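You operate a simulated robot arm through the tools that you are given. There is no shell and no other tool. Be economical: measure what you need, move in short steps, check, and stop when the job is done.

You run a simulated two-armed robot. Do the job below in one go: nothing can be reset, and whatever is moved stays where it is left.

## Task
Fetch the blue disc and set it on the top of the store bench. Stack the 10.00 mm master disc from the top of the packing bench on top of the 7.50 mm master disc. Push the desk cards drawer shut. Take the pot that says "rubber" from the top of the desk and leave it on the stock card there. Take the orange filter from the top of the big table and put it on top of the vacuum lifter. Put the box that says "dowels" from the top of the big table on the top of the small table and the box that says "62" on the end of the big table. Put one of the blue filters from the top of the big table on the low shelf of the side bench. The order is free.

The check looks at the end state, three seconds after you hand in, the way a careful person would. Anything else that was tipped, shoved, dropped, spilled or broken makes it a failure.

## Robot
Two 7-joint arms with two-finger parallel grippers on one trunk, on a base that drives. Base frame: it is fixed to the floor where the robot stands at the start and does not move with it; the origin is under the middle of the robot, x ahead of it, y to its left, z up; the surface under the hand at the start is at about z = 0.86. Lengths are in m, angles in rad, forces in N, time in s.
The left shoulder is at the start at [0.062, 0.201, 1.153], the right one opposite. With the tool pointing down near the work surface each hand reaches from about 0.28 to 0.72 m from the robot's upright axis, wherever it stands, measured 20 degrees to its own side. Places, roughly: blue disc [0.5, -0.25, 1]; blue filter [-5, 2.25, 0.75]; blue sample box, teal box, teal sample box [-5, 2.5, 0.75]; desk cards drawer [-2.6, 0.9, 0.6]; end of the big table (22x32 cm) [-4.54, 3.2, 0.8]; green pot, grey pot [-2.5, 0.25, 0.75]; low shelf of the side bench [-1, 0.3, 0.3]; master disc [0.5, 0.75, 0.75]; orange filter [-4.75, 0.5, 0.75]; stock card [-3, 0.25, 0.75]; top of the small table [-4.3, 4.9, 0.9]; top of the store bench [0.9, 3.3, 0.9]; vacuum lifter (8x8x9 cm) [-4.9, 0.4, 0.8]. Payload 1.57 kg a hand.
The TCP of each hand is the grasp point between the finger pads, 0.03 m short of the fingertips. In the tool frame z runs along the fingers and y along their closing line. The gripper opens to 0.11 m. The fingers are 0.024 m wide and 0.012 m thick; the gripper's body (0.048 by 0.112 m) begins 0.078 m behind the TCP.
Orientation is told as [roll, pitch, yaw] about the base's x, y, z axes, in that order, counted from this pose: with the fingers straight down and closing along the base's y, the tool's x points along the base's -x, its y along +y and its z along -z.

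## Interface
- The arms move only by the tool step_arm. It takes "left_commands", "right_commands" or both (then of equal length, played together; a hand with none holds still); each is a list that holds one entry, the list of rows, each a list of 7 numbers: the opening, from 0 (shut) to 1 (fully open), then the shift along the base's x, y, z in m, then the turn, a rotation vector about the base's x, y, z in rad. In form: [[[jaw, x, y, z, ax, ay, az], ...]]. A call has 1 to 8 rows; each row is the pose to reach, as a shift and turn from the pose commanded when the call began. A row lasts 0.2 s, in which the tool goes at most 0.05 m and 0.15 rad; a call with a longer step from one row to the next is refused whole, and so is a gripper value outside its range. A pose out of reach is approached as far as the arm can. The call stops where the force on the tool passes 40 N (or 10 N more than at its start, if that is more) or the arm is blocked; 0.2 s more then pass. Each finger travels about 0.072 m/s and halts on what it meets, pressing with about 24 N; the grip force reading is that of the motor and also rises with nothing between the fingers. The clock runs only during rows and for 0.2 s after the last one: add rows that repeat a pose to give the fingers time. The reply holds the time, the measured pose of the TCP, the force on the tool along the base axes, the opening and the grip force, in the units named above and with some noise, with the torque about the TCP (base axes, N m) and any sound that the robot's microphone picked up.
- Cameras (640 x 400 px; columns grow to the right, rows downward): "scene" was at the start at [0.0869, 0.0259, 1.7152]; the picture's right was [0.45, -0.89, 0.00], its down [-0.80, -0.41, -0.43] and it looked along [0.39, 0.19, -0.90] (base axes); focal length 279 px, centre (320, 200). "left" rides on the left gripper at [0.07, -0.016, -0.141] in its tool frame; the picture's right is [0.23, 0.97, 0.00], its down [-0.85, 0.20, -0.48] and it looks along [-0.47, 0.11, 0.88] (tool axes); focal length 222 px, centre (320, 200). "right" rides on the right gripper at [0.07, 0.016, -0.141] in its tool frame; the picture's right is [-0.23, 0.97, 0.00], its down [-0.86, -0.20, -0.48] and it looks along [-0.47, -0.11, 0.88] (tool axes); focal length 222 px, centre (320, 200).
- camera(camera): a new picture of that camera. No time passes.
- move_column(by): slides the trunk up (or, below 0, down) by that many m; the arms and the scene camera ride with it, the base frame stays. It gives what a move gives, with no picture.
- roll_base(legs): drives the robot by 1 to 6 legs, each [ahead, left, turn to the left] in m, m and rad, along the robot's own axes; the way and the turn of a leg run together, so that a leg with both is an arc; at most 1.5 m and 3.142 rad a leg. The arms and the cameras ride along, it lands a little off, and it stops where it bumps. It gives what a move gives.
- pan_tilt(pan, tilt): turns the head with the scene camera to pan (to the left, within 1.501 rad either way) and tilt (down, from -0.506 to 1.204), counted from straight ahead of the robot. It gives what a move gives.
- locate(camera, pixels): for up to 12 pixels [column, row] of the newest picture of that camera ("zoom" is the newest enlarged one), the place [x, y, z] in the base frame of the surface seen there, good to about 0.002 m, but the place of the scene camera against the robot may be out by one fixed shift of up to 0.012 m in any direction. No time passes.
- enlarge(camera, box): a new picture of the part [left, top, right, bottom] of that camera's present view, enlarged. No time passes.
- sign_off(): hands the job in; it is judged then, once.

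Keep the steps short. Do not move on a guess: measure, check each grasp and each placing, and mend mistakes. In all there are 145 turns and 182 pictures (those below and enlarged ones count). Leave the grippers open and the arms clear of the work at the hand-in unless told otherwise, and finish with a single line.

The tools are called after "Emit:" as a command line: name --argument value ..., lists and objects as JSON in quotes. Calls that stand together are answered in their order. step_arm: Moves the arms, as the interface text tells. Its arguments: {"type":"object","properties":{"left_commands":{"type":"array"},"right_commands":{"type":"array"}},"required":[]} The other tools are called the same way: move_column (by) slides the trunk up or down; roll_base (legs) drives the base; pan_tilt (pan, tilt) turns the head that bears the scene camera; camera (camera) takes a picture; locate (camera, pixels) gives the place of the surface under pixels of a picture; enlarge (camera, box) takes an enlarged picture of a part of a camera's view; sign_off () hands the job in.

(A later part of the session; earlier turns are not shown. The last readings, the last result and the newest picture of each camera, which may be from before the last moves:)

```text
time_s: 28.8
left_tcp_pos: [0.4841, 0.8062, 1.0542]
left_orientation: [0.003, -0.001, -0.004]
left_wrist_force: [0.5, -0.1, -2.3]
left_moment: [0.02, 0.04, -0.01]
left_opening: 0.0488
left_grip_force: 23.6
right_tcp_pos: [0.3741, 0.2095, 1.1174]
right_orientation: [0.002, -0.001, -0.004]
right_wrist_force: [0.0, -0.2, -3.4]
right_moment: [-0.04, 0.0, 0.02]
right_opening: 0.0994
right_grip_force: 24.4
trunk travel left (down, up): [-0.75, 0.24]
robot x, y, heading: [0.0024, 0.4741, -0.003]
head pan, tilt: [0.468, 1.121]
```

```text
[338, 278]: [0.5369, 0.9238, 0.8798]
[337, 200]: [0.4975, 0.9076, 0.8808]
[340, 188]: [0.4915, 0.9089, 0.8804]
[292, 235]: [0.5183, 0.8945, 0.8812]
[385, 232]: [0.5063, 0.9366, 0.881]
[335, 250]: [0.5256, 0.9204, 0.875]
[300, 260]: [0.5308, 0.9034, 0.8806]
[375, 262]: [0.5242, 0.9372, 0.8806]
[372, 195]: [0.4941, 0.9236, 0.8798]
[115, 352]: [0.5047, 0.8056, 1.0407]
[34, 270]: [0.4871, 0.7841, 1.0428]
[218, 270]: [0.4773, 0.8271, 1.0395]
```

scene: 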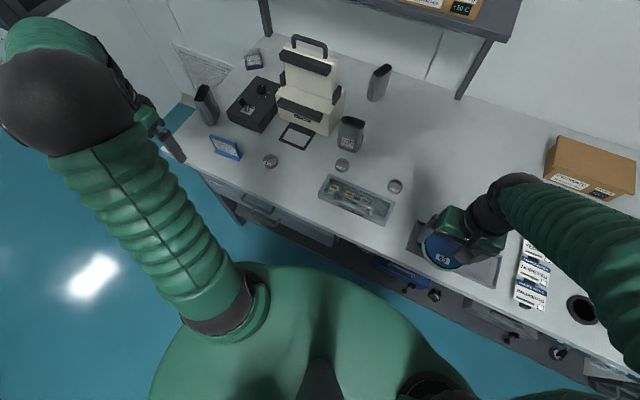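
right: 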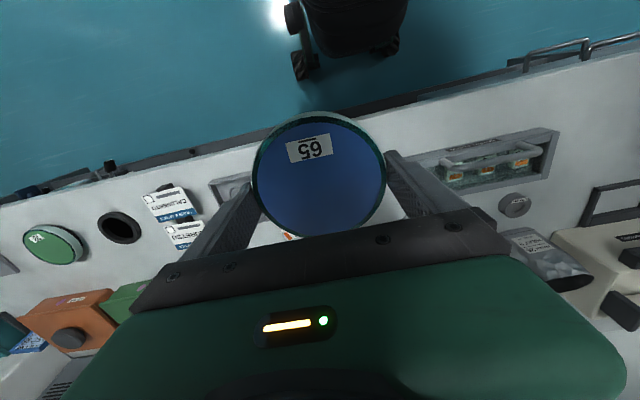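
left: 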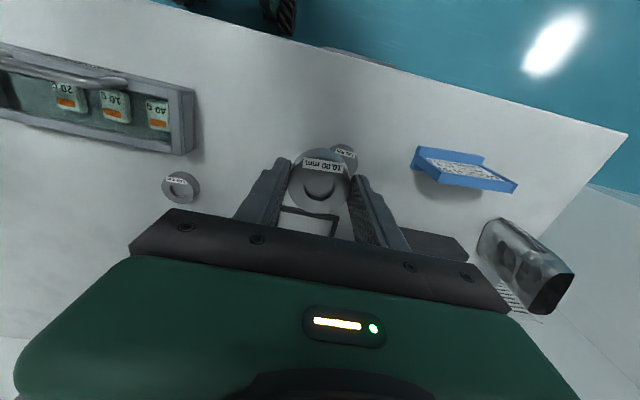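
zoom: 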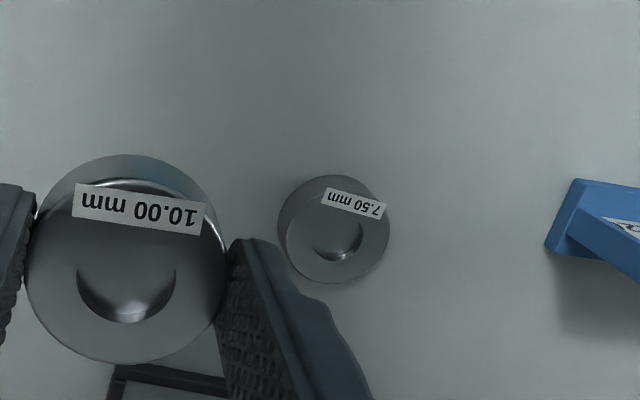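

The 7.50 disc's centre is about (0.5145, 0.916) with its top at 0.8805. I'll align above it, then lower.

Emit:
step_arm --left_commands '[[[0.2, 0.01, 0.04, 0, 0, 0, 0], [0.2, 0.02, 0.08, 0, 0, 0, 0], [0.2, 0.0295, 0.11, 0, 0, 0, 0], [0.2, 0.0295, 0.11, -0.04, 0, 0, 0], [0.2, 0.0295, 0.11, -0.08, 0, 0, 0], [0.2, 0.0295, 0.11, -0.11, 0, 0, 0], [0.2, 0.0295, 0.11, -0.127, 0, 0, 0], [0.2, 0.0295, 0.11, -0.127, 0, 0, 0]]]'

Emit:
enlarge --camera "left" --box '[240, 90, 400, 215]'

Emit:
enlarge --camera "scene" --box '[230, 120, 326, 195]'

```text
time_s: 30.6
left_tcp_pos: [0.5151, 0.9154, 0.9265]
left_orientation: [0.0, 0.0, -0.004]
left_wrist_force: [-0.4, -0.5, -1.9]
left_moment: [-0.03, -0.01, -0.01]
left_opening: 0.0489
left_grip_force: 24.2
right_tcp_pos: [0.3735, 0.2102, 1.117]
right_orientation: [0.0, 0.0, -0.006]
right_wrist_force: [-0.1, 0.4, -2.7]
right_moment: [0.01, -0.06, 0.03]
right_opening: 0.0994
right_grip_force: 24.1
trunk travel left (down, up): [-0.75, 0.24]
robot x, y, heading: [0.0021, 0.4782, -0.008]
head pan, tilt: [0.468, 1.121]
```

```text
3.20 times, centred on (320, 152) of left
```

zoom: 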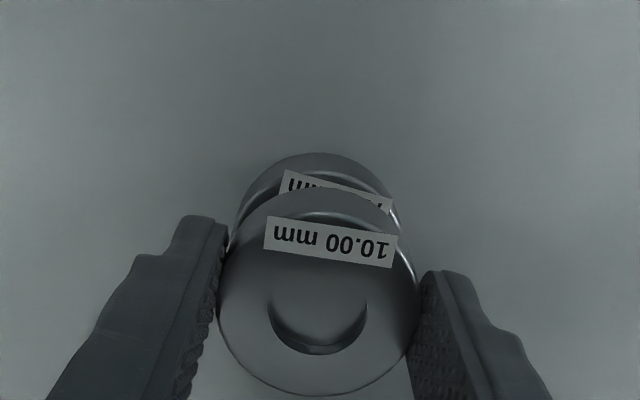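

```text
5.33 times, centred on (278, 158) of scene
```

zoom: 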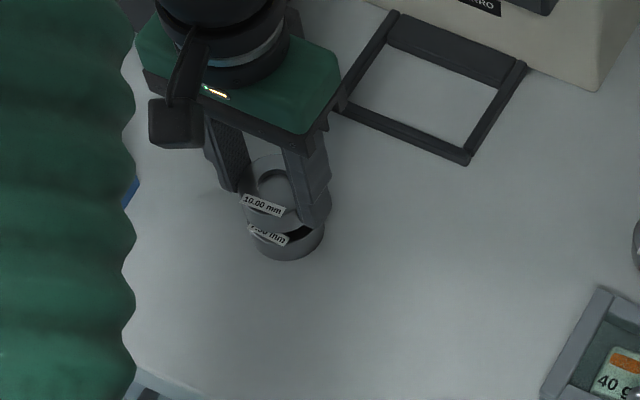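

Aligned (mid columns 317 vs 316). Lower 12 mm in small steps.

Emit:
step_arm --left_commands '[[[0.2, -0.0005, 0, -0.005, 0, 0, 0], [0.2, -0.0005, 0, -0.009, 0, 0, 0], [0.2, -0.0005, 0, -0.0115, 0, 0, 0], [0.2, -0.0005, 0, -0.0125, 0, 0, 0], [0.2, -0.0005, 0, -0.0125, 0, 0, 0]]]'

Emit:
enlarge --camera "scene" --box '[262, 145, 294, 170]'

```text
time_s: 31.8
left_tcp_pos: [0.5152, 0.9141, 0.9143]
left_orientation: [0.001, 0.001, -0.003]
left_wrist_force: [0.3, -0.2, -2.1]
left_moment: [-0.01, -0.03, -0.01]
left_opening: 0.0488
left_grip_force: 24.3
right_tcp_pos: [0.3742, 0.212, 1.118]
right_orientation: [0.001, 0.001, -0.006]
right_wrist_force: [-0.5, 0.6, -3.1]
right_moment: [0.01, 0.01, -0.01]
right_opening: 0.0995
right_grip_force: 24.0
trunk travel left (down, up): [-0.75, 0.24]
robot x, y, heading: [0.0033, 0.4705, -0.008]
head pan, tilt: [0.468, 1.121]
```

```text
16.00 times, centred on (278, 158) of scene
```

zoom: 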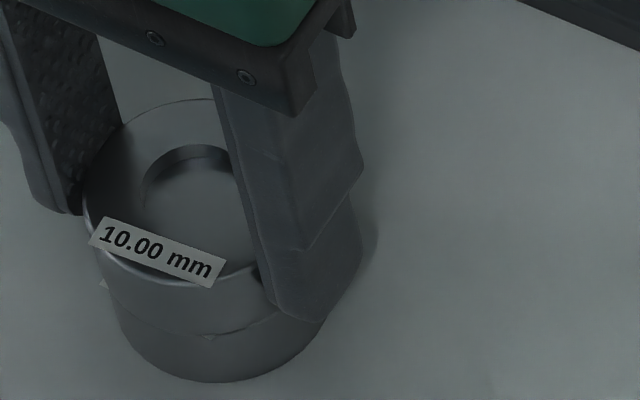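

A hair's gap remains, since the weight is still on the hand. I'll lower in 0.7 mm steps.

Emit:
step_arm --left_commands '[[[0.2, 0, 0.0005, -0.0007, 0, 0, 0], [0.2, 0, 0.0005, -0.0014, 0, 0, 0], [0.2, 0, 0.0005, -0.0014, 0, 0, 0]]]'

```text
time_s: 32.6
left_tcp_pos: [0.5136, 0.9158, 0.9139]
left_orientation: [-0.001, 0.001, -0.004]
left_wrist_force: [0.9, -0.5, -1.3]
left_moment: [-0.04, 0.02, -0.03]
left_opening: 0.0488
left_grip_force: 23.9
right_tcp_pos: [0.3732, 0.2115, 1.1182]
right_orientation: [-0.001, 0.001, -0.006]
right_wrist_force: [0.1, 0.7, -3.2]
right_moment: [-0.03, 0.02, -0.02]
right_opening: 0.0994
right_grip_force: 23.7
trunk travel left (down, up): [-0.75, 0.24]
robot x, y, heading: [0.0004, 0.4744, -0.007]
head pan, tilt: [0.468, 1.121]
```

Likely just in contact. I'll open a little and then rise.

Emit:
step_arm --left_commands '[[[0.6, 0, 0, -0.0005, 0, 0, 0], [0.65, 0, 0, -0.0005, 0, 0, 0], [0.65, 0, 0, 0.0, 0, 0, 0], [0.65, 0, 0, 0.02, 0, 0, 0], [0.65, 0, 0, 0.06, 0, 0, 0], [0.65, 0, 0, 0.1, 0, 0, 0], [0.65, -0.03, 0, 0.14, 0, 0, 0], [0.65, -0.06, 0, 0.18, 0, 0, 0]]]'

Emit:
enlarge --camera "left" --box '[240, 90, 400, 215]'

Emit:
enlarge --camera "scene" --box '[252, 140, 304, 175]'

```text
time_s: 34.4
left_tcp_pos: [0.4512, 0.9151, 1.0963]
left_orientation: [0.001, -0.002, -0.005]
left_wrist_force: [0.6, -0.2, 0.5]
left_moment: [-0.02, -0.02, 0.02]
left_opening: 0.0716
left_grip_force: 0.1
right_tcp_pos: [0.3708, 0.2103, 1.1194]
right_orientation: [0.001, -0.001, -0.005]
right_wrist_force: [-0.9, -0.2, -3.0]
right_moment: [0.01, -0.04, 0.02]
right_opening: 0.0995
right_grip_force: 24.2
trunk travel left (down, up): [-0.75, 0.24]
robot x, y, heading: [0.0014, 0.4768, -0.002]
head pan, tilt: [0.468, 1.121]
```

```text
3.20 times, centred on (320, 152) of left
```

zoom: 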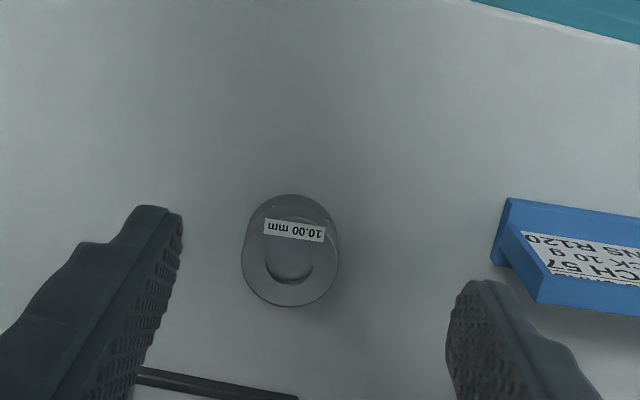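

```text
11.43 times, centred on (278, 158) of scene
```

zoom: 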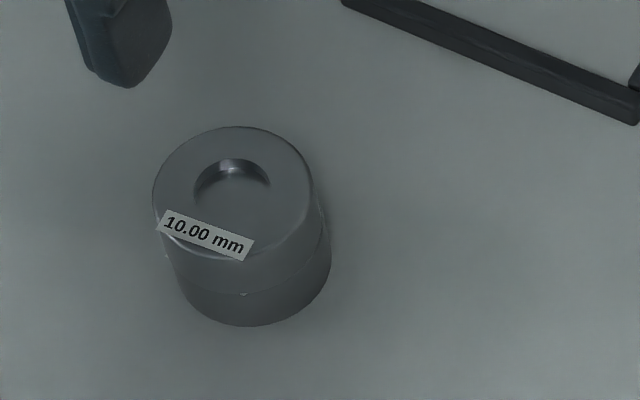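

The stack is good. Now I'll pull the left hand back and look left toward the store bench.

Emit:
step_arm --left_commands '[[[0.8, -0.03, -0.03, 0.03, 0, 0, 0], [0.8, -0.06, -0.06, 0.05, 0, 0, 0], [0.8, -0.1, -0.09, 0.06, 0, 0, 0], [0.8, -0.14, -0.11, 0.06, 0, 0, 0]]]'

Emit:
pan_tilt --pan 1.2 --tilt 0.45

Emit:
camera --camera "scene"

```text
refused: row 1 steps farther than a row can; nothing moved
```

```text
time_s: 35.5
left_tcp_pos: [0.4547, 0.9166, 1.0937]
left_orientation: [0.002, 0.001, -0.003]
left_wrist_force: [-0.6, -0.4, 0.0]
left_moment: [0.0, -0.01, 0.0]
left_opening: 0.0717
left_grip_force: 0.1
right_tcp_pos: [0.3728, 0.2105, 1.1176]
right_orientation: [0.002, 0.0, -0.004]
right_wrist_force: [0.9, 0.1, -4.0]
right_moment: [0.01, -0.01, 0.02]
right_opening: 0.0995
right_grip_force: 24.1
trunk travel left (down, up): [-0.75, 0.24]
robot x, y, heading: [0.0027, 0.4762, -0.001]
head pan, tilt: [1.201, 0.45]
```

```text
142 pictures are left
```

scene: 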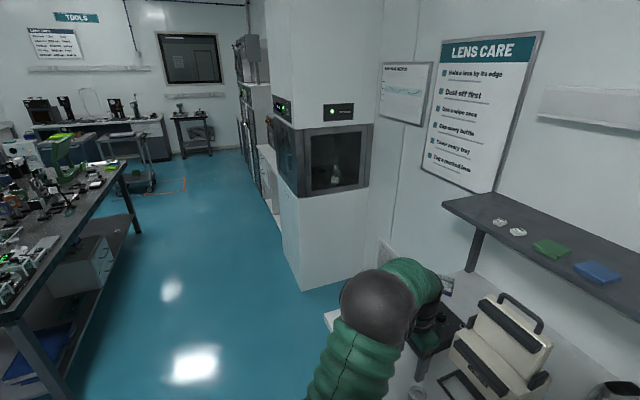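

Emit:
step_arm --left_commands '[[[0.8, -0.02, -0.02, 0.03, 0, 0, 0], [0.8, -0.05, -0.05, 0.04, 0, 0, 0], [0.8, -0.08, -0.08, 0.05, 0, 0, 0], [0.8, -0.11, -0.11, 0.06, 0, 0, 0], [0.8, -0.14, -0.14, 0.06, 0, 0, 0]]]'

Emit:
locate --camera "scene" --pixels '[[300, 290], [265, 155], [255, 165], [268, 205], [130, 165], [10, 320], [120, 235], [150, 190], [185, 150], [280, 225], [75, 390], [20, 250]]'

Emit:
enlarge --camera "scene" --box '[220, 90, 380, 220]'

```text
time_s: 36.7
left_tcp_pos: [0.3126, 0.7735, 1.1536]
left_orientation: [0.003, -0.001, -0.002]
left_wrist_force: [0.0, -0.3, -0.2]
left_moment: [0.0, 0.01, -0.01]
left_opening: 0.0882
left_grip_force: 0.0
right_tcp_pos: [0.3715, 0.2107, 1.118]
right_orientation: [0.001, -0.001, -0.005]
right_wrist_force: [0.1, 0.2, -2.8]
right_moment: [0.02, -0.05, -0.01]
right_opening: 0.0991
right_grip_force: 24.1
trunk travel left (down, up): [-0.75, 0.24]
robot x, y, heading: [-0.001, 0.477, -0.005]
head pan, tilt: [1.201, 0.45]
```

```text
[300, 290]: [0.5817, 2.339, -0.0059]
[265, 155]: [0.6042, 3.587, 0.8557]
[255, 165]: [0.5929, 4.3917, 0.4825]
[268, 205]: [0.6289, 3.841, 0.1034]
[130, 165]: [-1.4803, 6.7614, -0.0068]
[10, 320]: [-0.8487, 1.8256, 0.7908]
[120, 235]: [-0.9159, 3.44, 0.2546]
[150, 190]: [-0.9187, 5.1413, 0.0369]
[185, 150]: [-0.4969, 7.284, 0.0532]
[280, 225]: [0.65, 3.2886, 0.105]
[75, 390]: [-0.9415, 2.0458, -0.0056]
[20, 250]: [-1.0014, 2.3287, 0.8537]
```

```text
3.08 times, centred on (300, 155) of scene
```

zoom: 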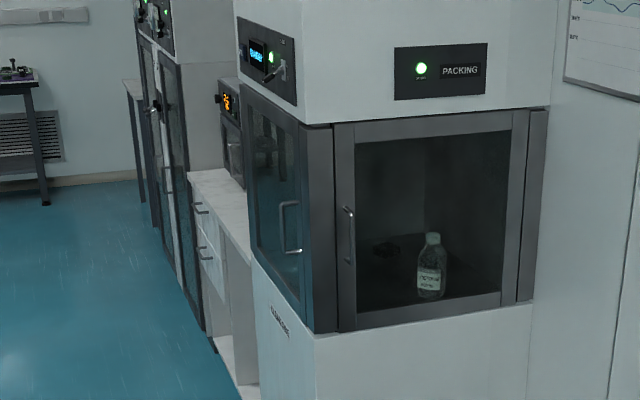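

The store bench's top front edge is at x≈0.60, y≈2.95–3.8, with a tall cabinet before it. I'll back off 0.2 m, strafe left about 2.8 m and look.

Emit:
roll_base --legs '[[-0.2, 0, 0], [0, 1.4, 0], [0, 1.4, 0]]'

Emit:
pan_tilt --pan 0 --tilt 0.75

Emit:
camera --camera "scene"

```text
time_s: 51.5
left_tcp_pos: [0.0996, 3.573, 1.152]
left_orientation: [0.005, -0.001, 0.01]
left_wrist_force: [-1.2, 0.4, 0.4]
left_moment: [-0.01, 0.01, 0.03]
left_opening: 0.0883
left_grip_force: 0.1
right_tcp_pos: [0.1695, 3.0121, 1.1181]
right_orientation: [0.004, 0.0, 0.009]
right_wrist_force: [0.1, 0.3, -3.1]
right_moment: [0.04, -0.02, 0.0]
right_opening: 0.0994
right_grip_force: 23.7
trunk travel left (down, up): [-0.75, 0.24]
robot x, y, heading: [-0.2047, 3.2674, 0.011]
head pan, tilt: [1.201, 0.45]
```

```text
time_s: 52.9
left_tcp_pos: [0.1001, 3.5747, 1.1526]
left_orientation: [0.002, 0.001, 0.012]
left_wrist_force: [0.5, 0.6, -0.7]
left_moment: [0.01, -0.02, 0.02]
left_opening: 0.0879
left_grip_force: 0.0
right_tcp_pos: [0.1682, 3.0116, 1.1188]
right_orientation: [0.002, 0.0, 0.012]
right_wrist_force: [-0.1, -0.2, -4.4]
right_moment: [0.02, -0.01, 0.04]
right_opening: 0.0992
right_grip_force: 23.9
trunk travel left (down, up): [-0.75, 0.24]
robot x, y, heading: [-0.2075, 3.2726, 0.01]
head pan, tilt: [0.0, 0.75]
```

```text
140 pictures are left
```

scene: 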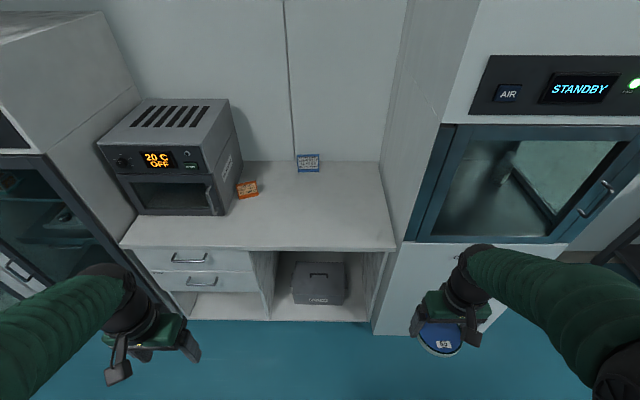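

Emit:
locate --camera "scene" --pixels '[[310, 245], [310, 205], [395, 248], [381, 170], [247, 189], [308, 163], [230, 245], [345, 230], [215, 215]]'

```text
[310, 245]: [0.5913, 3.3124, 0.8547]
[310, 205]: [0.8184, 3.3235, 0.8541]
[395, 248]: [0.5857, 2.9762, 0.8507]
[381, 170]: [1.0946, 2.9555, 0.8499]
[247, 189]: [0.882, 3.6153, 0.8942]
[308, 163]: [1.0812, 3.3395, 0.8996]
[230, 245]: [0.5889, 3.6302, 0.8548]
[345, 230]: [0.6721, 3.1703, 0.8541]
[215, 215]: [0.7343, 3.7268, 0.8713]
```

Free spot: about (0.73, 3.18) with the top at about 0.862. I'll drive 0.36 m ahead and 0.13 m left.

Emit:
roll_base --legs '[[0.0, 0.13, 0], [0.36, 0, -0.01]]'

Emit:
camera --camera "scene"

Emit:
enlarge --camera "scene" --box '[390, 290, 490, 370]'

```text
time_s: 56.1
left_tcp_pos: [0.4608, 3.7096, 1.1529]
left_orientation: [-0.003, -0.004, 0.006]
left_wrist_force: [-0.6, -0.4, 0.7]
left_moment: [-0.01, -0.01, -0.01]
left_opening: 0.088
left_grip_force: 0.1
right_tcp_pos: [0.5262, 3.1443, 1.1204]
right_orientation: [-0.002, -0.001, 0.004]
right_wrist_force: [-0.1, 0.8, -2.9]
right_moment: [0.0, 0.0, 0.01]
right_opening: 0.0993
right_grip_force: 23.7
trunk travel left (down, up): [-0.75, 0.24]
robot x, y, heading: [0.1531, 3.4039, 0.003]
head pan, tilt: [0.0, 0.75]
```

```text
139 pictures are left
```

scene: 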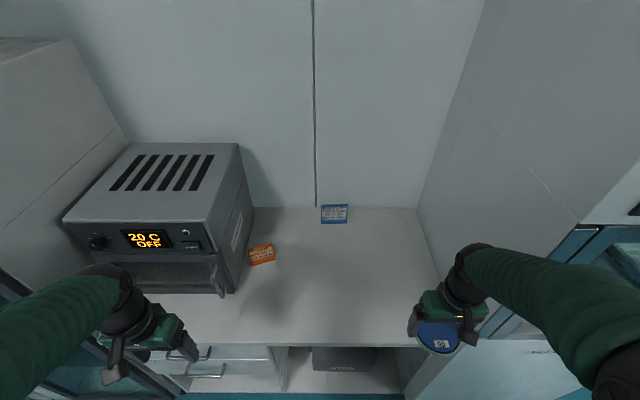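

```text
5.00 times, centred on (440, 330) of scene
```

zoom: 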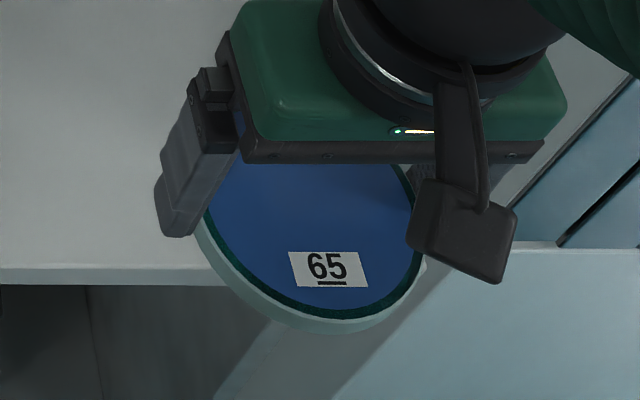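

Before lowering, I need the disc's thickness below the grip. Locate the top rim and the lower edge of its pale side.

Emit:
enlarge --camera "scene" --box '[422, 340, 462, 365]'

Emit:
locate --camera "zoom" --pixels '[[300, 150], [300, 172], [300, 180], [300, 190], [300, 200], [300, 210], [300, 216], [300, 220], [300, 224]]'

Emit:
enlarge --camera "right" --box '[200, 80, 440, 280]'

```text
16.00 times, centred on (442, 352) of scene
```

zoom: 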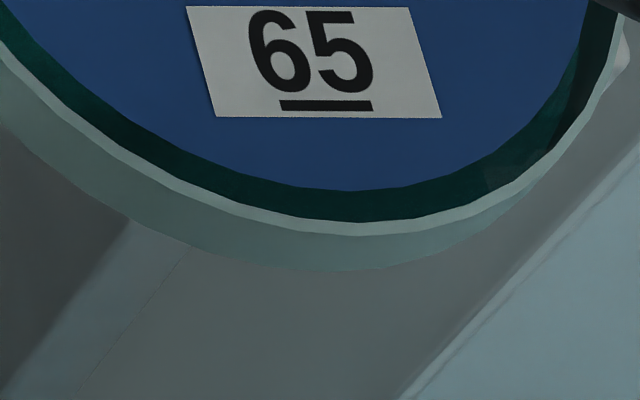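

```text
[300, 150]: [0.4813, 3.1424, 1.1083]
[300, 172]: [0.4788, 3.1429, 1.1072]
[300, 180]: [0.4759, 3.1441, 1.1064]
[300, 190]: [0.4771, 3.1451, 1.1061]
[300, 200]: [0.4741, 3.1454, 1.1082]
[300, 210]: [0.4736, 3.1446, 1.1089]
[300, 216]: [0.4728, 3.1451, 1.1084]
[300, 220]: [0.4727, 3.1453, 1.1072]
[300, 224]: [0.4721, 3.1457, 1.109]
```

```text
2.00 times, centred on (320, 180) of right
```

zoom: 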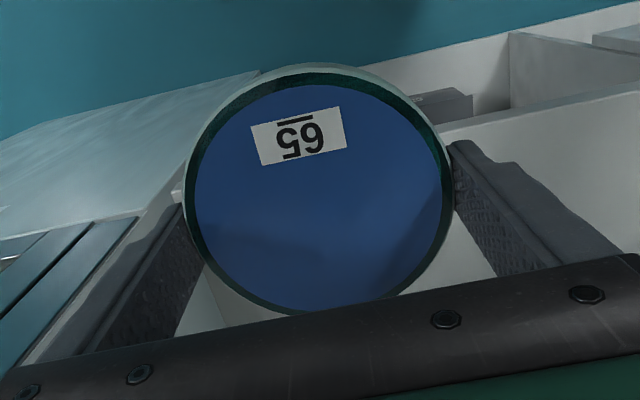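

Emit:
enlarge --camera "scene" --box '[422, 340, 462, 365]'

Emit:
locate --camera "zoom" --pixels '[[320, 232], [320, 238], [320, 246], [320, 254], [320, 260], [320, 264], [320, 267], [100, 150], [100, 170], [100, 190]]'

```text
16.00 times, centred on (442, 352) of scene
```

zoom: 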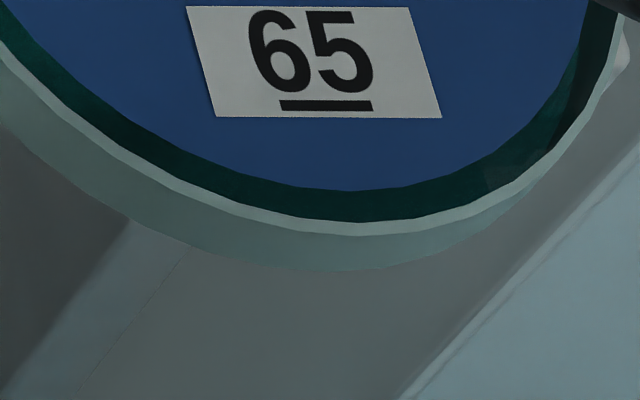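

```text
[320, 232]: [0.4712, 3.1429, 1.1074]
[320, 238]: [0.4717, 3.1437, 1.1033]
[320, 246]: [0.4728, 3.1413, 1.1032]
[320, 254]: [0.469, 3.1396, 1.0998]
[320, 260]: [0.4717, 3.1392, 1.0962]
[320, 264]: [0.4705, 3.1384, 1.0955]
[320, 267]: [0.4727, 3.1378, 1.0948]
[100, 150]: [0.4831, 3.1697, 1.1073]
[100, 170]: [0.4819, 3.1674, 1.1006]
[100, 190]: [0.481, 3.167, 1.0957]
```

The disc is about 14.5 mm thick, and the fingertips reach about 11 mm below it. I'll carry it gently over the free spot and come down until the tips nearly touch.

Emit:
step_arm --right_commands '[[[0.6, 0.015, 0.005, 0, 0, 0, 0], [0.6, 0.04, 0.01, 0, 0, 0, 0], [0.6, 0.07, 0.015, 0, 0, 0, 0], [0.6, 0.1, 0.02, 0, 0, 0, 0], [0.6, 0.13, 0.026, 0, 0, 0, 0], [0.6, 0.16, 0.03, 0, 0, 0, 0], [0.6, 0.19, 0.036, 0, 0, 0, 0], [0.6, 0.204, 0.036, 0, 0, 0, 0]]]'

Emit:
step_arm --right_commands '[[[0.6, 0, 0, -0.015, 0, 0, 0], [0.6, 0, 0, -0.04, 0, 0, 0], [0.6, 0, 0, -0.07, 0, 0, 0], [0.6, 0, 0, -0.1, 0, 0, 0], [0.6, 0, 0, -0.13, 0, 0, 0], [0.6, 0, 0, -0.16, 0, 0, 0], [0.6, 0, 0, -0.18, 0, 0, 0], [0.6, 0, 0, -0.19, 0, 0, 0]]]'

Emit:
camera --camera "right"

Emit:
locate --camera "right" --pixels '[[450, 120], [320, 80], [320, 180], [520, 200]]'

```text
time_s: 57.9
left_tcp_pos: [0.4611, 3.7128, 1.1508]
left_orientation: [-0.004, 0.0, 0.006]
left_wrist_force: [0.5, 0.1, -0.1]
left_moment: [-0.01, 0.02, -0.01]
left_opening: 0.0882
left_grip_force: 0.0
right_tcp_pos: [0.7324, 3.1852, 1.1195]
right_orientation: [-0.003, -0.001, 0.005]
right_wrist_force: [0.4, -0.2, -2.9]
right_moment: [-0.01, 0.02, 0.04]
right_opening: 0.099
right_grip_force: 24.0
trunk travel left (down, up): [-0.75, 0.24]
robot x, y, heading: [0.1535, 3.4062, 0.006]
head pan, tilt: [0.0, 0.75]
```

```text
time_s: 59.7
left_tcp_pos: [0.4627, 3.71, 1.1506]
left_orientation: [-0.002, -0.002, 0.007]
left_wrist_force: [-0.3, -0.5, 0.7]
left_moment: [0.02, 0.02, 0.03]
left_opening: 0.088
left_grip_force: 0.1
right_tcp_pos: [0.7314, 3.1815, 0.9278]
right_orientation: [-0.002, 0.0, 0.003]
right_wrist_force: [0.4, -1.2, -2.9]
right_moment: [-0.02, -0.01, 0.02]
right_opening: 0.0995
right_grip_force: 24.1
trunk travel left (down, up): [-0.75, 0.24]
robot x, y, heading: [0.1465, 3.4049, 0.007]
head pan, tilt: [0.0, 0.75]
```

```text
134 pictures are left
```

right: 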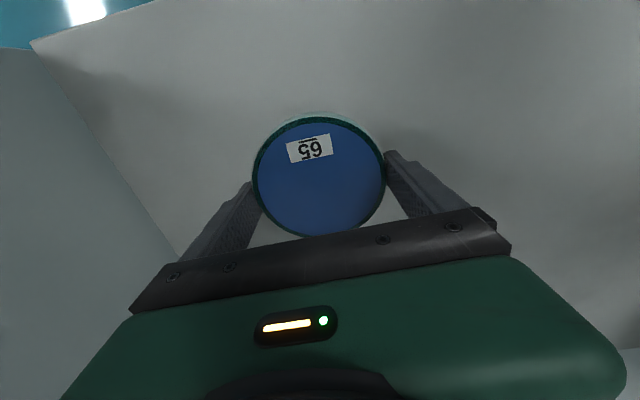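

```text
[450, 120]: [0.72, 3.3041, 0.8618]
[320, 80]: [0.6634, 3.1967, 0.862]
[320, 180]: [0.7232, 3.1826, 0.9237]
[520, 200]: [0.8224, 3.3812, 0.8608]
```

Bench at 0.862. I'll lower until the tips just about touch, then ease the grip and read the force.

Emit:
step_arm --right_commands '[[[0.6, 0, 0, -0.012, 0, 0, 0], [0.6, 0, 0, -0.022, 0, 0, 0], [0.6, 0, 0, -0.03, 0, 0, 0], [0.6, 0, 0, -0.034, 0, 0, 0], [0.6, 0, 0, -0.0355, 0, 0, 0], [0.6, 0, 0, -0.0355, 0, 0, 0]]]'

Emit:
step_arm --right_commands '[[[0.88, 0, 0, 0, 0, 0, 0], [0.88, 0, 0, 0, 0, 0, 0]]]'

```text
time_s: 61.1
left_tcp_pos: [0.4631, 3.71, 1.1516]
left_orientation: [0.0, 0.001, 0.007]
left_wrist_force: [0.5, 0.9, 0.8]
left_moment: [0.01, 0.05, -0.03]
left_opening: 0.0879
left_grip_force: 0.1
right_tcp_pos: [0.7303, 3.1817, 0.8927]
right_orientation: [-0.002, -0.001, 0.004]
right_wrist_force: [0.3, 0.8, -3.9]
right_moment: [0.01, -0.02, -0.02]
right_opening: 0.0995
right_grip_force: 24.2
trunk travel left (down, up): [-0.75, 0.24]
robot x, y, heading: [0.1542, 3.407, 0.009]
head pan, tilt: [0.0, 0.75]
```

```text
time_s: 61.7
left_tcp_pos: [0.4619, 3.7101, 1.1515]
left_orientation: [-0.002, 0.0, 0.007]
left_wrist_force: [0.0, 0.0, 0.7]
left_moment: [0.01, -0.05, 0.01]
left_opening: 0.088
left_grip_force: 0.0
right_tcp_pos: [0.7294, 3.1817, 0.8937]
right_orientation: [-0.002, 0.0, 0.004]
right_wrist_force: [-1.1, 0.0, -3.5]
right_moment: [-0.01, 0.02, 0.01]
right_opening: 0.0995
right_grip_force: 24.6
trunk travel left (down, up): [-0.75, 0.24]
robot x, y, heading: [0.1536, 3.4058, 0.007]
head pan, tilt: [0.0, 0.75]
```

Force not graded yet. I'll ease in tiny steps around the contact width (0.0993, jaw ≈0.903).

Emit:
step_arm --right_commands '[[[0.9, 0, 0, 0, 0, 0, 0], [0.901, 0, 0, 0, 0, 0, 0], [0.902, 0, 0, 0, 0, 0, 0], [0.902, 0, 0, 0, 0, 0, 0]]]'

Emit:
step_arm --right_commands '[[[0.9025, 0, 0, 0, 0, 0, 0], [0.903, 0, 0, 0, 0, 0, 0], [0.9035, 0, 0, 0, 0, 0, 0], [0.904, 0, 0, 0, 0, 0, 0], [0.9045, 0, 0, 0, 0, 0, 0], [0.905, 0, 0, 0, 0, 0, 0], [0.9055, 0, 0, 0, 0, 0, 0], [0.906, 0, 0, 0, 0, 0, 0]]]'

Emit:
camera --camera "right"

Emit:
locate --camera "right" --pixels '[[320, 180], [320, 210]]'

```text
time_s: 62.7
left_tcp_pos: [0.463, 3.711, 1.1519]
left_orientation: [-0.002, -0.003, 0.005]
left_wrist_force: [0.2, 0.6, -0.8]
left_moment: [0.04, 0.02, 0.02]
left_opening: 0.0881
left_grip_force: 0.0
right_tcp_pos: [0.7285, 3.1806, 0.8934]
right_orientation: [-0.001, -0.001, 0.003]
right_wrist_force: [0.7, -0.6, 0.7]
right_moment: [-0.02, 0.02, -0.03]
right_opening: 0.1001
right_grip_force: 0.5
trunk travel left (down, up): [-0.75, 0.24]
robot x, y, heading: [0.1478, 3.4008, 0.004]
head pan, tilt: [0.0, 0.75]
```

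```text
time_s: 64.5
left_tcp_pos: [0.4619, 3.7098, 1.151]
left_orientation: [0.0, -0.003, 0.007]
left_wrist_force: [0.3, 0.5, -0.1]
left_moment: [-0.03, -0.04, 0.01]
left_opening: 0.0882
left_grip_force: 0.0
right_tcp_pos: [0.7298, 3.1808, 0.8939]
right_orientation: [-0.002, 0.0, 0.004]
right_wrist_force: [-0.6, -0.6, 0.0]
right_moment: [-0.02, 0.02, 0.04]
right_opening: 0.1001
right_grip_force: 0.5
trunk travel left (down, up): [-0.75, 0.24]
robot x, y, heading: [0.1516, 3.4015, 0.008]
head pan, tilt: [0.0, 0.75]
```

```text
133 pictures are left
```

right: 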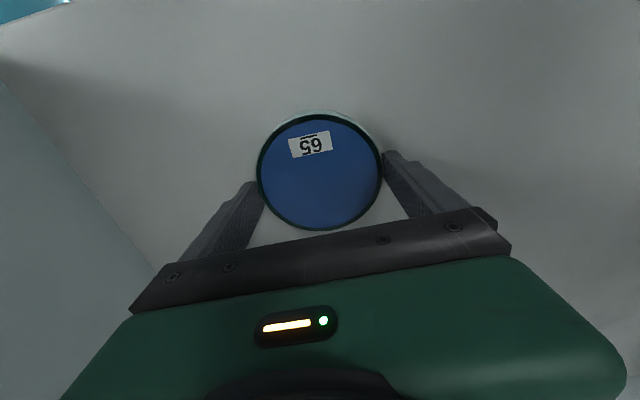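

```text
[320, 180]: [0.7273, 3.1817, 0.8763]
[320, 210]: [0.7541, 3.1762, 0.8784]
```

Disc now rests on the bench (top 0.877), no sound reported. I'll open fully, rise straight, and retract.

Emit:
step_arm --right_commands '[[[1, 0, 0, 0, 0, 0, 0], [1, 0, 0, 0.001, 0, 0, 0], [1, 0, 0, 0.02, 0, 0, 0], [1, 0, 0, 0.06, 0, 0, 0], [1, 0, 0, 0.1, 0, 0, 0], [1, -0.02, 0, 0.14, 0, 0, 0], [1, -0.06, 0, 0.16, 0, 0, 0], [1, -0.1, 0, 0.17, 0, 0, 0]]]'

Emit:
step_arm --right_commands '[[[1, -0.04, 0, 0.02, 0, 0, 0], [1, -0.08, 0, 0.04, 0, 0, 0], [1, -0.12, 0, 0.06, 0, 0, 0], [1, -0.16, 0, 0.07, 0, 0, 0], [1, -0.2, 0, 0.07, 0, 0, 0]]]'

Emit:
camera --camera "scene"

```text
time_s: 66.3
left_tcp_pos: [0.4597, 3.7102, 1.1533]
left_orientation: [-0.002, -0.003, 0.006]
left_wrist_force: [-0.4, 0.2, -0.5]
left_moment: [0.01, -0.02, 0.0]
left_opening: 0.0879
left_grip_force: 0.1
right_tcp_pos: [0.6247, 3.1793, 1.0636]
right_orientation: [-0.002, -0.003, 0.003]
right_wrist_force: [0.2, -0.3, 0.2]
right_moment: [0.02, -0.01, -0.01]
right_opening: 0.1102
right_grip_force: 0.0
trunk travel left (down, up): [-0.75, 0.24]
robot x, y, heading: [0.1547, 3.3998, -0.001]
head pan, tilt: [0.0, 0.75]
```

```text
time_s: 67.5
left_tcp_pos: [0.4599, 3.7097, 1.1527]
left_orientation: [-0.001, -0.003, 0.006]
left_wrist_force: [0.1, 0.0, -0.2]
left_moment: [0.01, -0.02, 0.01]
left_opening: 0.0878
left_grip_force: 0.0
right_tcp_pos: [0.4252, 3.182, 1.1371]
right_orientation: [-0.002, -0.004, 0.003]
right_wrist_force: [-0.2, -0.9, 0.3]
right_moment: [0.03, -0.03, 0.03]
right_opening: 0.1098
right_grip_force: 0.0
trunk travel left (down, up): [-0.75, 0.24]
robot x, y, heading: [0.1543, 3.4064, 0.006]
head pan, tilt: [0.0, 0.75]
```

```text
132 pictures are left
```

scene: 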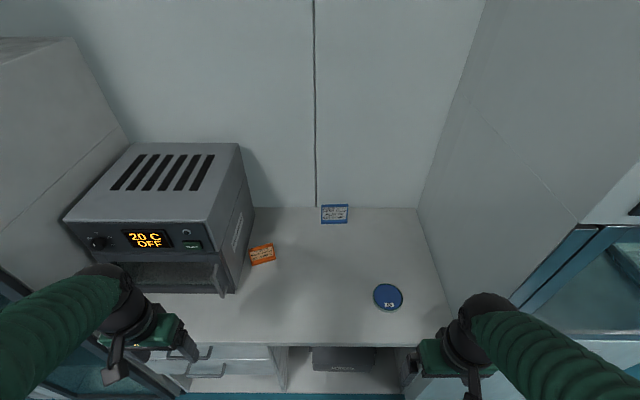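

The blue disc is done. I'll back off, turn left to face +y, and look left over the rest of the room.

Emit:
roll_base --legs '[[-0.28, 0, 0], [0, 0, 1.57]]'

Emit:
pan_tilt --pan 1.3 --tilt 0.45

Emit:
camera --camera "scene"

Emit:
pan_tilt --pan 0.4 --tilt 0.45

Emit:
camera --camera "scene"

```text
time_s: 73.3
left_tcp_pos: [-0.4329, 3.7096, 1.1513]
left_orientation: [-0.001, -0.001, 1.594]
left_wrist_force: [0.1, 0.7, 0.1]
left_moment: [0.03, 0.0, 0.01]
left_opening: 0.0882
left_grip_force: 0.1
right_tcp_pos: [0.0973, 3.6836, 1.1364]
right_orientation: [-0.003, -0.003, 1.59]
right_wrist_force: [-0.1, 0.1, 0.0]
right_moment: [0.01, 0.0, -0.02]
right_opening: 0.11
right_grip_force: 0.1
trunk travel left (down, up): [-0.75, 0.24]
robot x, y, heading: [-0.1207, 3.4029, 1.594]
head pan, tilt: [0.0, 0.75]
```

```text
time_s: 74.8
left_tcp_pos: [-0.4341, 3.7083, 1.1516]
left_orientation: [-0.003, -0.002, 1.591]
left_wrist_force: [-0.1, 1.0, 0.5]
left_moment: [0.0, -0.02, 0.01]
left_opening: 0.088
left_grip_force: 0.1
right_tcp_pos: [0.0959, 3.6821, 1.1363]
right_orientation: [-0.001, -0.001, 1.591]
right_wrist_force: [-0.6, -0.2, -0.7]
right_moment: [0.06, 0.02, -0.01]
right_opening: 0.1099
right_grip_force: 0.0
trunk travel left (down, up): [-0.75, 0.24]
robot x, y, heading: [-0.1205, 3.4037, 1.594]
head pan, tilt: [1.3, 0.45]
```

```text
131 pictures are left
```

scene: 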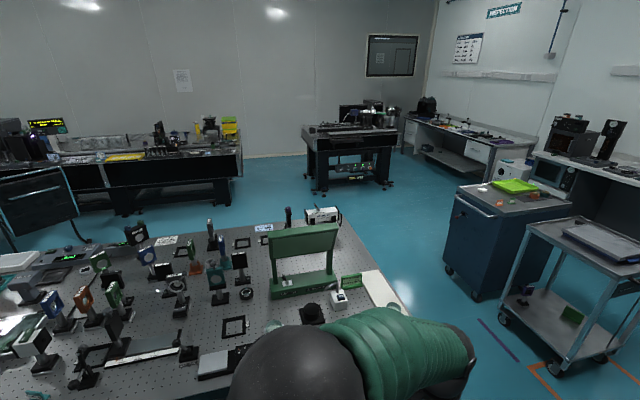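

```text
time_s: 76.0
left_tcp_pos: [-0.4349, 3.7078, 1.1514]
left_orientation: [-0.003, -0.002, 1.593]
left_wrist_force: [-0.5, -0.3, 0.2]
left_moment: [0.0, -0.02, -0.01]
left_opening: 0.0876
left_grip_force: 0.0
right_tcp_pos: [0.0958, 3.6842, 1.136]
right_orientation: [-0.002, -0.002, 1.589]
right_wrist_force: [0.4, -0.4, 0.1]
right_moment: [-0.02, -0.01, 0.03]
right_opening: 0.11
right_grip_force: 0.2
trunk travel left (down, up): [-0.75, 0.24]
robot x, y, heading: [-0.1258, 3.4075, 1.585]
head pan, tilt: [0.4, 0.45]
```

```text
130 pictures are left
```

scene: 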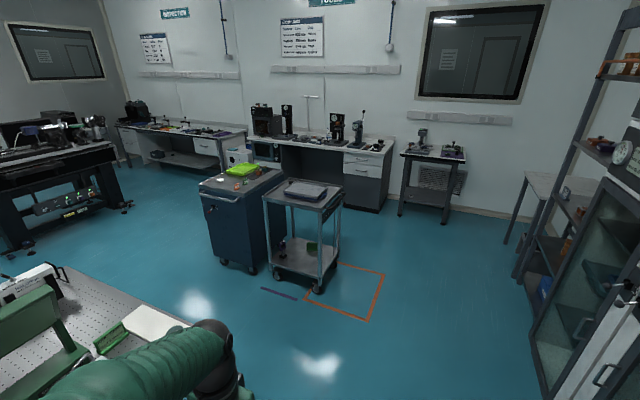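

Emit:
locate --camera "scene" --pixels '[[250, 272], [200, 185], [318, 290], [275, 265], [190, 320], [60, 265], [125, 205], [10, 250], [100, 165], [190, 245], [110, 145]]'

Emit:
pan_tilt --pan 1.48 --tilt 0.35

Emit:
camera --camera "scene"

Emit:
locate --camera "scene" --pixels '[[300, 110], [200, 175], [40, 180], [220, 130], [150, 130], [345, 130], [300, 215], [390, 110], [440, 215], [470, 110]]'

```text
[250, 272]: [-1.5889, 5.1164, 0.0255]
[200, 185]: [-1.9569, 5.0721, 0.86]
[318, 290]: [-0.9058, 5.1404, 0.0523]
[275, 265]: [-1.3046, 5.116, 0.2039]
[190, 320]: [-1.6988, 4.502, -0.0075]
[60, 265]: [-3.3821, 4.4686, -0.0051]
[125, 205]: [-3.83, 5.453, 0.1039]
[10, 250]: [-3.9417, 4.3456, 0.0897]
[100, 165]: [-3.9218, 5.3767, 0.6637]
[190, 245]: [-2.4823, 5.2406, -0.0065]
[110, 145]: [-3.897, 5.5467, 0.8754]
```

```text
time_s: 77.3
left_tcp_pos: [-0.4322, 3.7093, 1.1529]
left_orientation: [-0.003, -0.003, 1.594]
left_wrist_force: [0.1, -1.0, -0.4]
left_moment: [-0.03, 0.0, 0.0]
left_opening: 0.0881
left_grip_force: 0.1
right_tcp_pos: [0.0947, 3.6832, 1.1372]
right_orientation: [-0.001, 0.0, 1.589]
right_wrist_force: [-0.1, 0.4, -0.1]
right_moment: [0.01, -0.04, 0.04]
right_opening: 0.1101
right_grip_force: 0.1
trunk travel left (down, up): [-0.75, 0.24]
robot x, y, heading: [-0.122, 3.4045, 1.591]
head pan, tilt: [1.48, 0.351]
```

```text
129 pictures are left
```

scene: 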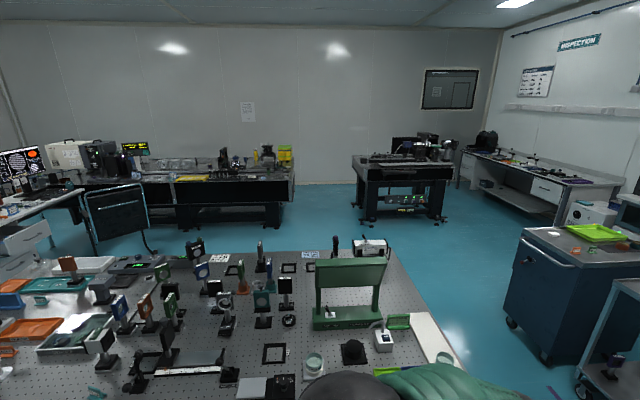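

```text
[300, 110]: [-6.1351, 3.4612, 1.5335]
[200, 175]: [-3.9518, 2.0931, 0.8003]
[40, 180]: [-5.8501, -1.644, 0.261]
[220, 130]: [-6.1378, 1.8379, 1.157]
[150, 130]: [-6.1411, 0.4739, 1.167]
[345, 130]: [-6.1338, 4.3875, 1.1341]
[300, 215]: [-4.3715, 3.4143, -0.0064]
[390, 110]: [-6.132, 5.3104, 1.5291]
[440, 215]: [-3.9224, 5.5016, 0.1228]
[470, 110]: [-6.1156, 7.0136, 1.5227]
```

The big table is the black one to the west (near edge x≈-3.95), with the small table north of it. Measure the near table's north edge, then drive along y≈4.35 west.

Emit:
locate --camera "scene" --pixels '[[400, 262], [450, 340], [425, 300], [290, 200], [285, 228], [130, 240], [505, 320], [590, 350], [365, 230]]'

Emit:
enlarge --camera "scene" --box '[0, 120, 320, 260]'

```text
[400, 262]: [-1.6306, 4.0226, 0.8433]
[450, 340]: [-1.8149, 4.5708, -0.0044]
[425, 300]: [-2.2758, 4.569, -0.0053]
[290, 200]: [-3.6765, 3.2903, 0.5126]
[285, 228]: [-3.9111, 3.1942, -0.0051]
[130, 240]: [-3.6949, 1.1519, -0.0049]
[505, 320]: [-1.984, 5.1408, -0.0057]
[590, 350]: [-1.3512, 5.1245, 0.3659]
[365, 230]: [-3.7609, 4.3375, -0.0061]
```

```text
2.00 times, centred on (160, 190) of scene
```

zoom: 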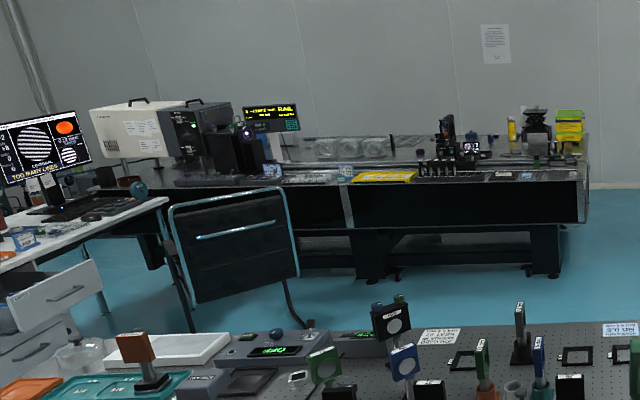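

Lane between the table (y≤4.05) and the carts (y≥5.07): I'll drive along y≈4.56 to x≈-3.

Emit:
roll_base --legs '[[1.16, 0, 0], [0, 0, 1.55], [1.5, 0, 0], [1.3, 0, 0]]'

Emit:
pan_tilt --pan 0.7 --tilt 0.45

Emit:
camera --camera "scene"

Emit:
pan_tilt --pan -0.1 --tilt 0.45

Emit:
camera --camera "scene"

```text
time_s: 100.1
left_tcp_pos: [-3.278, 4.4256, 1.1508]
left_orientation: [-0.002, -0.002, 3.08]
left_wrist_force: [-1.1, 0.2, -1.1]
left_moment: [0.03, 0.03, -0.02]
left_opening: 0.0879
left_grip_force: 0.1
right_tcp_pos: [-3.2071, 4.9506, 1.1358]
right_orientation: [-0.002, -0.002, 3.077]
right_wrist_force: [-0.3, -0.2, 0.5]
right_moment: [0.06, 0.01, 0.0]
right_opening: 0.1101
right_grip_force: 0.1
trunk travel left (down, up): [-0.75, 0.24]
robot x, y, heading: [-2.9475, 4.7136, 3.077]
head pan, tilt: [1.48, 0.351]
```

```text
time_s: 101.2
left_tcp_pos: [-3.2791, 4.4259, 1.1519]
left_orientation: [-0.001, 0.0, 3.081]
left_wrist_force: [-0.3, 0.2, -0.8]
left_moment: [0.02, 0.06, 0.02]
left_opening: 0.0878
left_grip_force: 0.0
right_tcp_pos: [-3.2094, 4.9517, 1.1372]
right_orientation: [-0.003, -0.002, 3.077]
right_wrist_force: [-0.1, 0.2, 0.2]
right_moment: [0.0, 0.04, 0.01]
right_opening: 0.1099
right_grip_force: 0.0
trunk travel left (down, up): [-0.75, 0.24]
robot x, y, heading: [-2.9511, 4.7076, 3.074]
head pan, tilt: [0.7, 0.45]
```

```text
127 pictures are left
```

scene: 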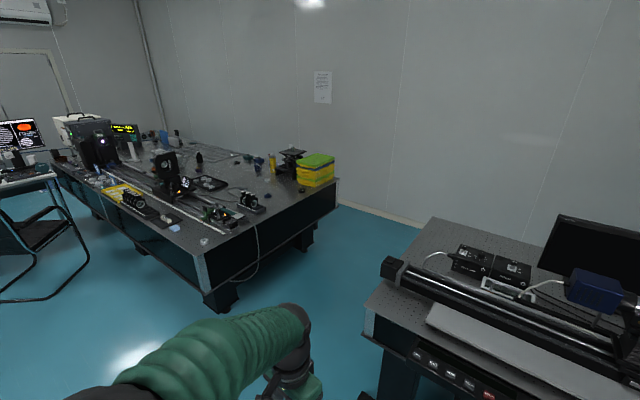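

```text
time_s: 102.3
left_tcp_pos: [-3.2802, 4.4256, 1.151]
left_orientation: [-0.002, -0.001, 3.08]
left_wrist_force: [0.2, -0.2, 0.1]
left_moment: [0.05, 0.01, 0.03]
left_opening: 0.0881
left_grip_force: 0.0
right_tcp_pos: [-3.2093, 4.9508, 1.1362]
right_orientation: [-0.002, -0.003, 3.078]
right_wrist_force: [1.2, 0.7, 0.0]
right_moment: [0.0, -0.01, 0.04]
right_opening: 0.1099
right_grip_force: 0.2
trunk travel left (down, up): [-0.75, 0.24]
robot x, y, heading: [-2.9465, 4.7093, 3.078]
head pan, tilt: [-0.099, 0.45]
```

```text
126 pictures are left
```

scene: 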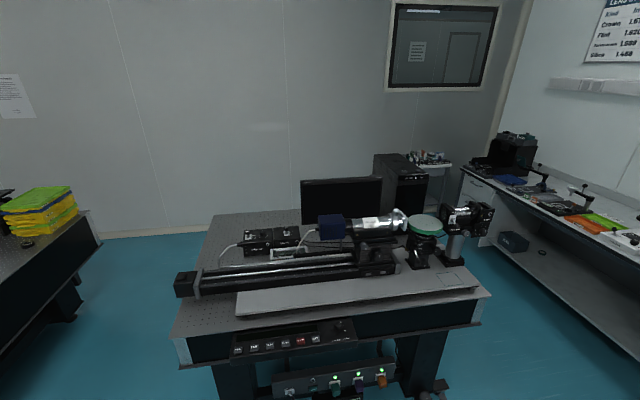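

Emit:
locate --camera "scene" --pixels '[[185, 335], [480, 295], [350, 300], [240, 225], [215, 215], [260, 262], [300, 260], [350, 250], [100, 240], [425, 225], [325, 262], [205, 290]]'

Emit:
pan_tilt --pan 0.75 --tilt 0.3

Emit:
enlarge --camera "scene" --box '[40, 80, 360, 280]'

Emit:
locate --camera "zoom" --pixels '[[330, 230], [270, 295], [555, 200], [400, 230], [420, 170], [345, 150], [160, 180], [110, 130], [240, 130], [500, 180], [300, 160], [90, 190]]'

```text
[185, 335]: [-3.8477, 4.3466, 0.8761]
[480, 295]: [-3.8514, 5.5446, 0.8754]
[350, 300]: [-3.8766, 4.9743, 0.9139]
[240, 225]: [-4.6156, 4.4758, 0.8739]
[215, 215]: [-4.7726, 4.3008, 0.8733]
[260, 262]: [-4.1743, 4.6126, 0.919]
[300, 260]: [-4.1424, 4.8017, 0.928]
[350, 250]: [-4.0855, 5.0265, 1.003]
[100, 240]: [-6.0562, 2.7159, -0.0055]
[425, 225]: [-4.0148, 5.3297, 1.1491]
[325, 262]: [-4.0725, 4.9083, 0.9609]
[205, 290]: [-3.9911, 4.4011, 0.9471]
```

```text
time_s: 103.5
left_tcp_pos: [-3.2782, 4.4251, 1.1528]
left_orientation: [-0.002, -0.002, 3.08]
left_wrist_force: [-0.2, 0.0, 0.4]
left_moment: [-0.01, 0.01, -0.02]
left_opening: 0.088
left_grip_force: 0.1
right_tcp_pos: [-3.2085, 4.9516, 1.136]
right_orientation: [-0.003, -0.001, 3.077]
right_wrist_force: [0.4, -0.6, -1.1]
right_moment: [-0.02, 0.03, 0.02]
right_opening: 0.1101
right_grip_force: 0.1
trunk travel left (down, up): [-0.75, 0.24]
robot x, y, heading: [-2.9509, 4.7074, 3.075]
head pan, tilt: [0.75, 0.3]
```

```text
2.00 times, centred on (200, 180) of scene
```

zoom: 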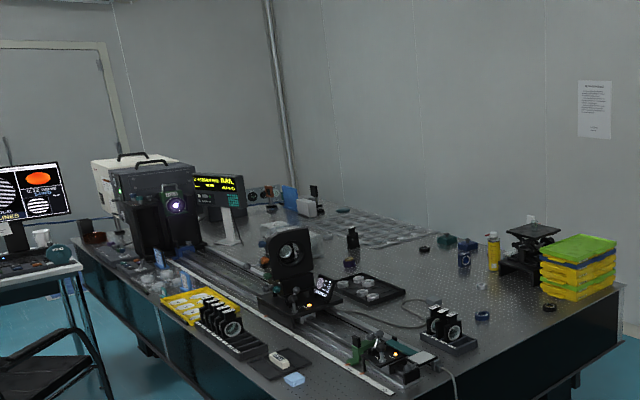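

```text
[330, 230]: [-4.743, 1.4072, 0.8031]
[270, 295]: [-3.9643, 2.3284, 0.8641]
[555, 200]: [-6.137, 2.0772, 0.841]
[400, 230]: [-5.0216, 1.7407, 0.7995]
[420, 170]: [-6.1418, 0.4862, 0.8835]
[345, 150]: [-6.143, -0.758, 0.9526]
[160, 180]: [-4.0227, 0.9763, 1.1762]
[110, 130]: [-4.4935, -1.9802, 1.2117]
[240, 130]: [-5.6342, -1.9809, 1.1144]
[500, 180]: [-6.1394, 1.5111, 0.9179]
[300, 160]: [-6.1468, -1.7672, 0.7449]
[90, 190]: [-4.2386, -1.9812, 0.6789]
```

Emit:
locate --camera "zoom" --pixels '[[617, 300], [615, 340], [447, 243], [467, 248], [463, 262], [492, 255], [530, 262], [483, 316], [549, 307], [424, 248], [405, 370], [450, 345]]'

Emit:
enlarge --camera "scene" --box '[230, 170, 360, 260]'

Emit:
enlarge --camera "scene" --box '[70, 150, 230, 250]'

```text
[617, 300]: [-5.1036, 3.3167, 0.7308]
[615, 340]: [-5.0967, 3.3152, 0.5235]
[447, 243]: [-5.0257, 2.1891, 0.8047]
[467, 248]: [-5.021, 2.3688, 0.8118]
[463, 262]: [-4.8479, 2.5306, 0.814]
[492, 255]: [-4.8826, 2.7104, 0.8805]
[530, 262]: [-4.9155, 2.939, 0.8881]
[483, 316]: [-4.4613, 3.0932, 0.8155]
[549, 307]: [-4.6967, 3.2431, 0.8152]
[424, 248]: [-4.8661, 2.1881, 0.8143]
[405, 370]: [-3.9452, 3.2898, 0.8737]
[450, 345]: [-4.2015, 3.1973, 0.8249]
```

```text
4.44 times, centred on (295, 215) of scene
```

zoom: 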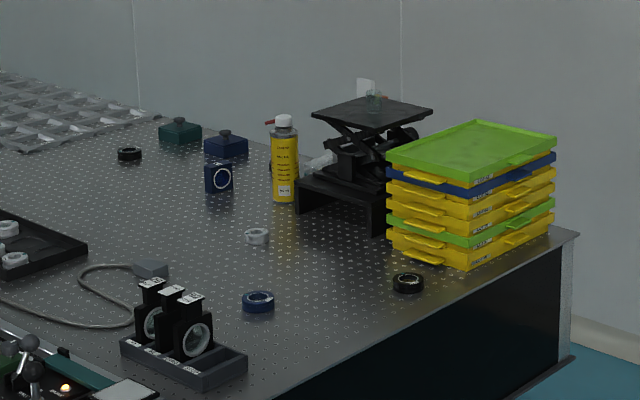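

```text
4.00 times, centred on (150, 200) of scene
```

zoom: 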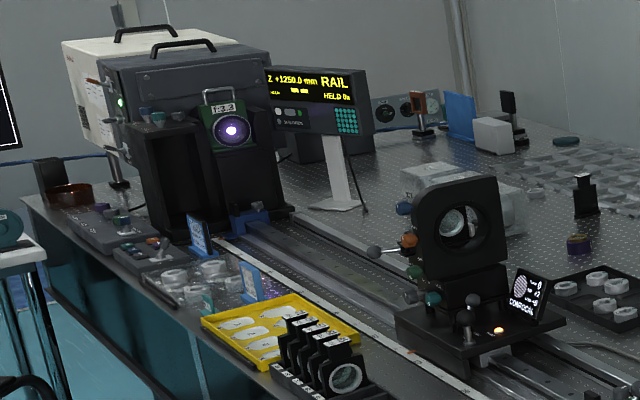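

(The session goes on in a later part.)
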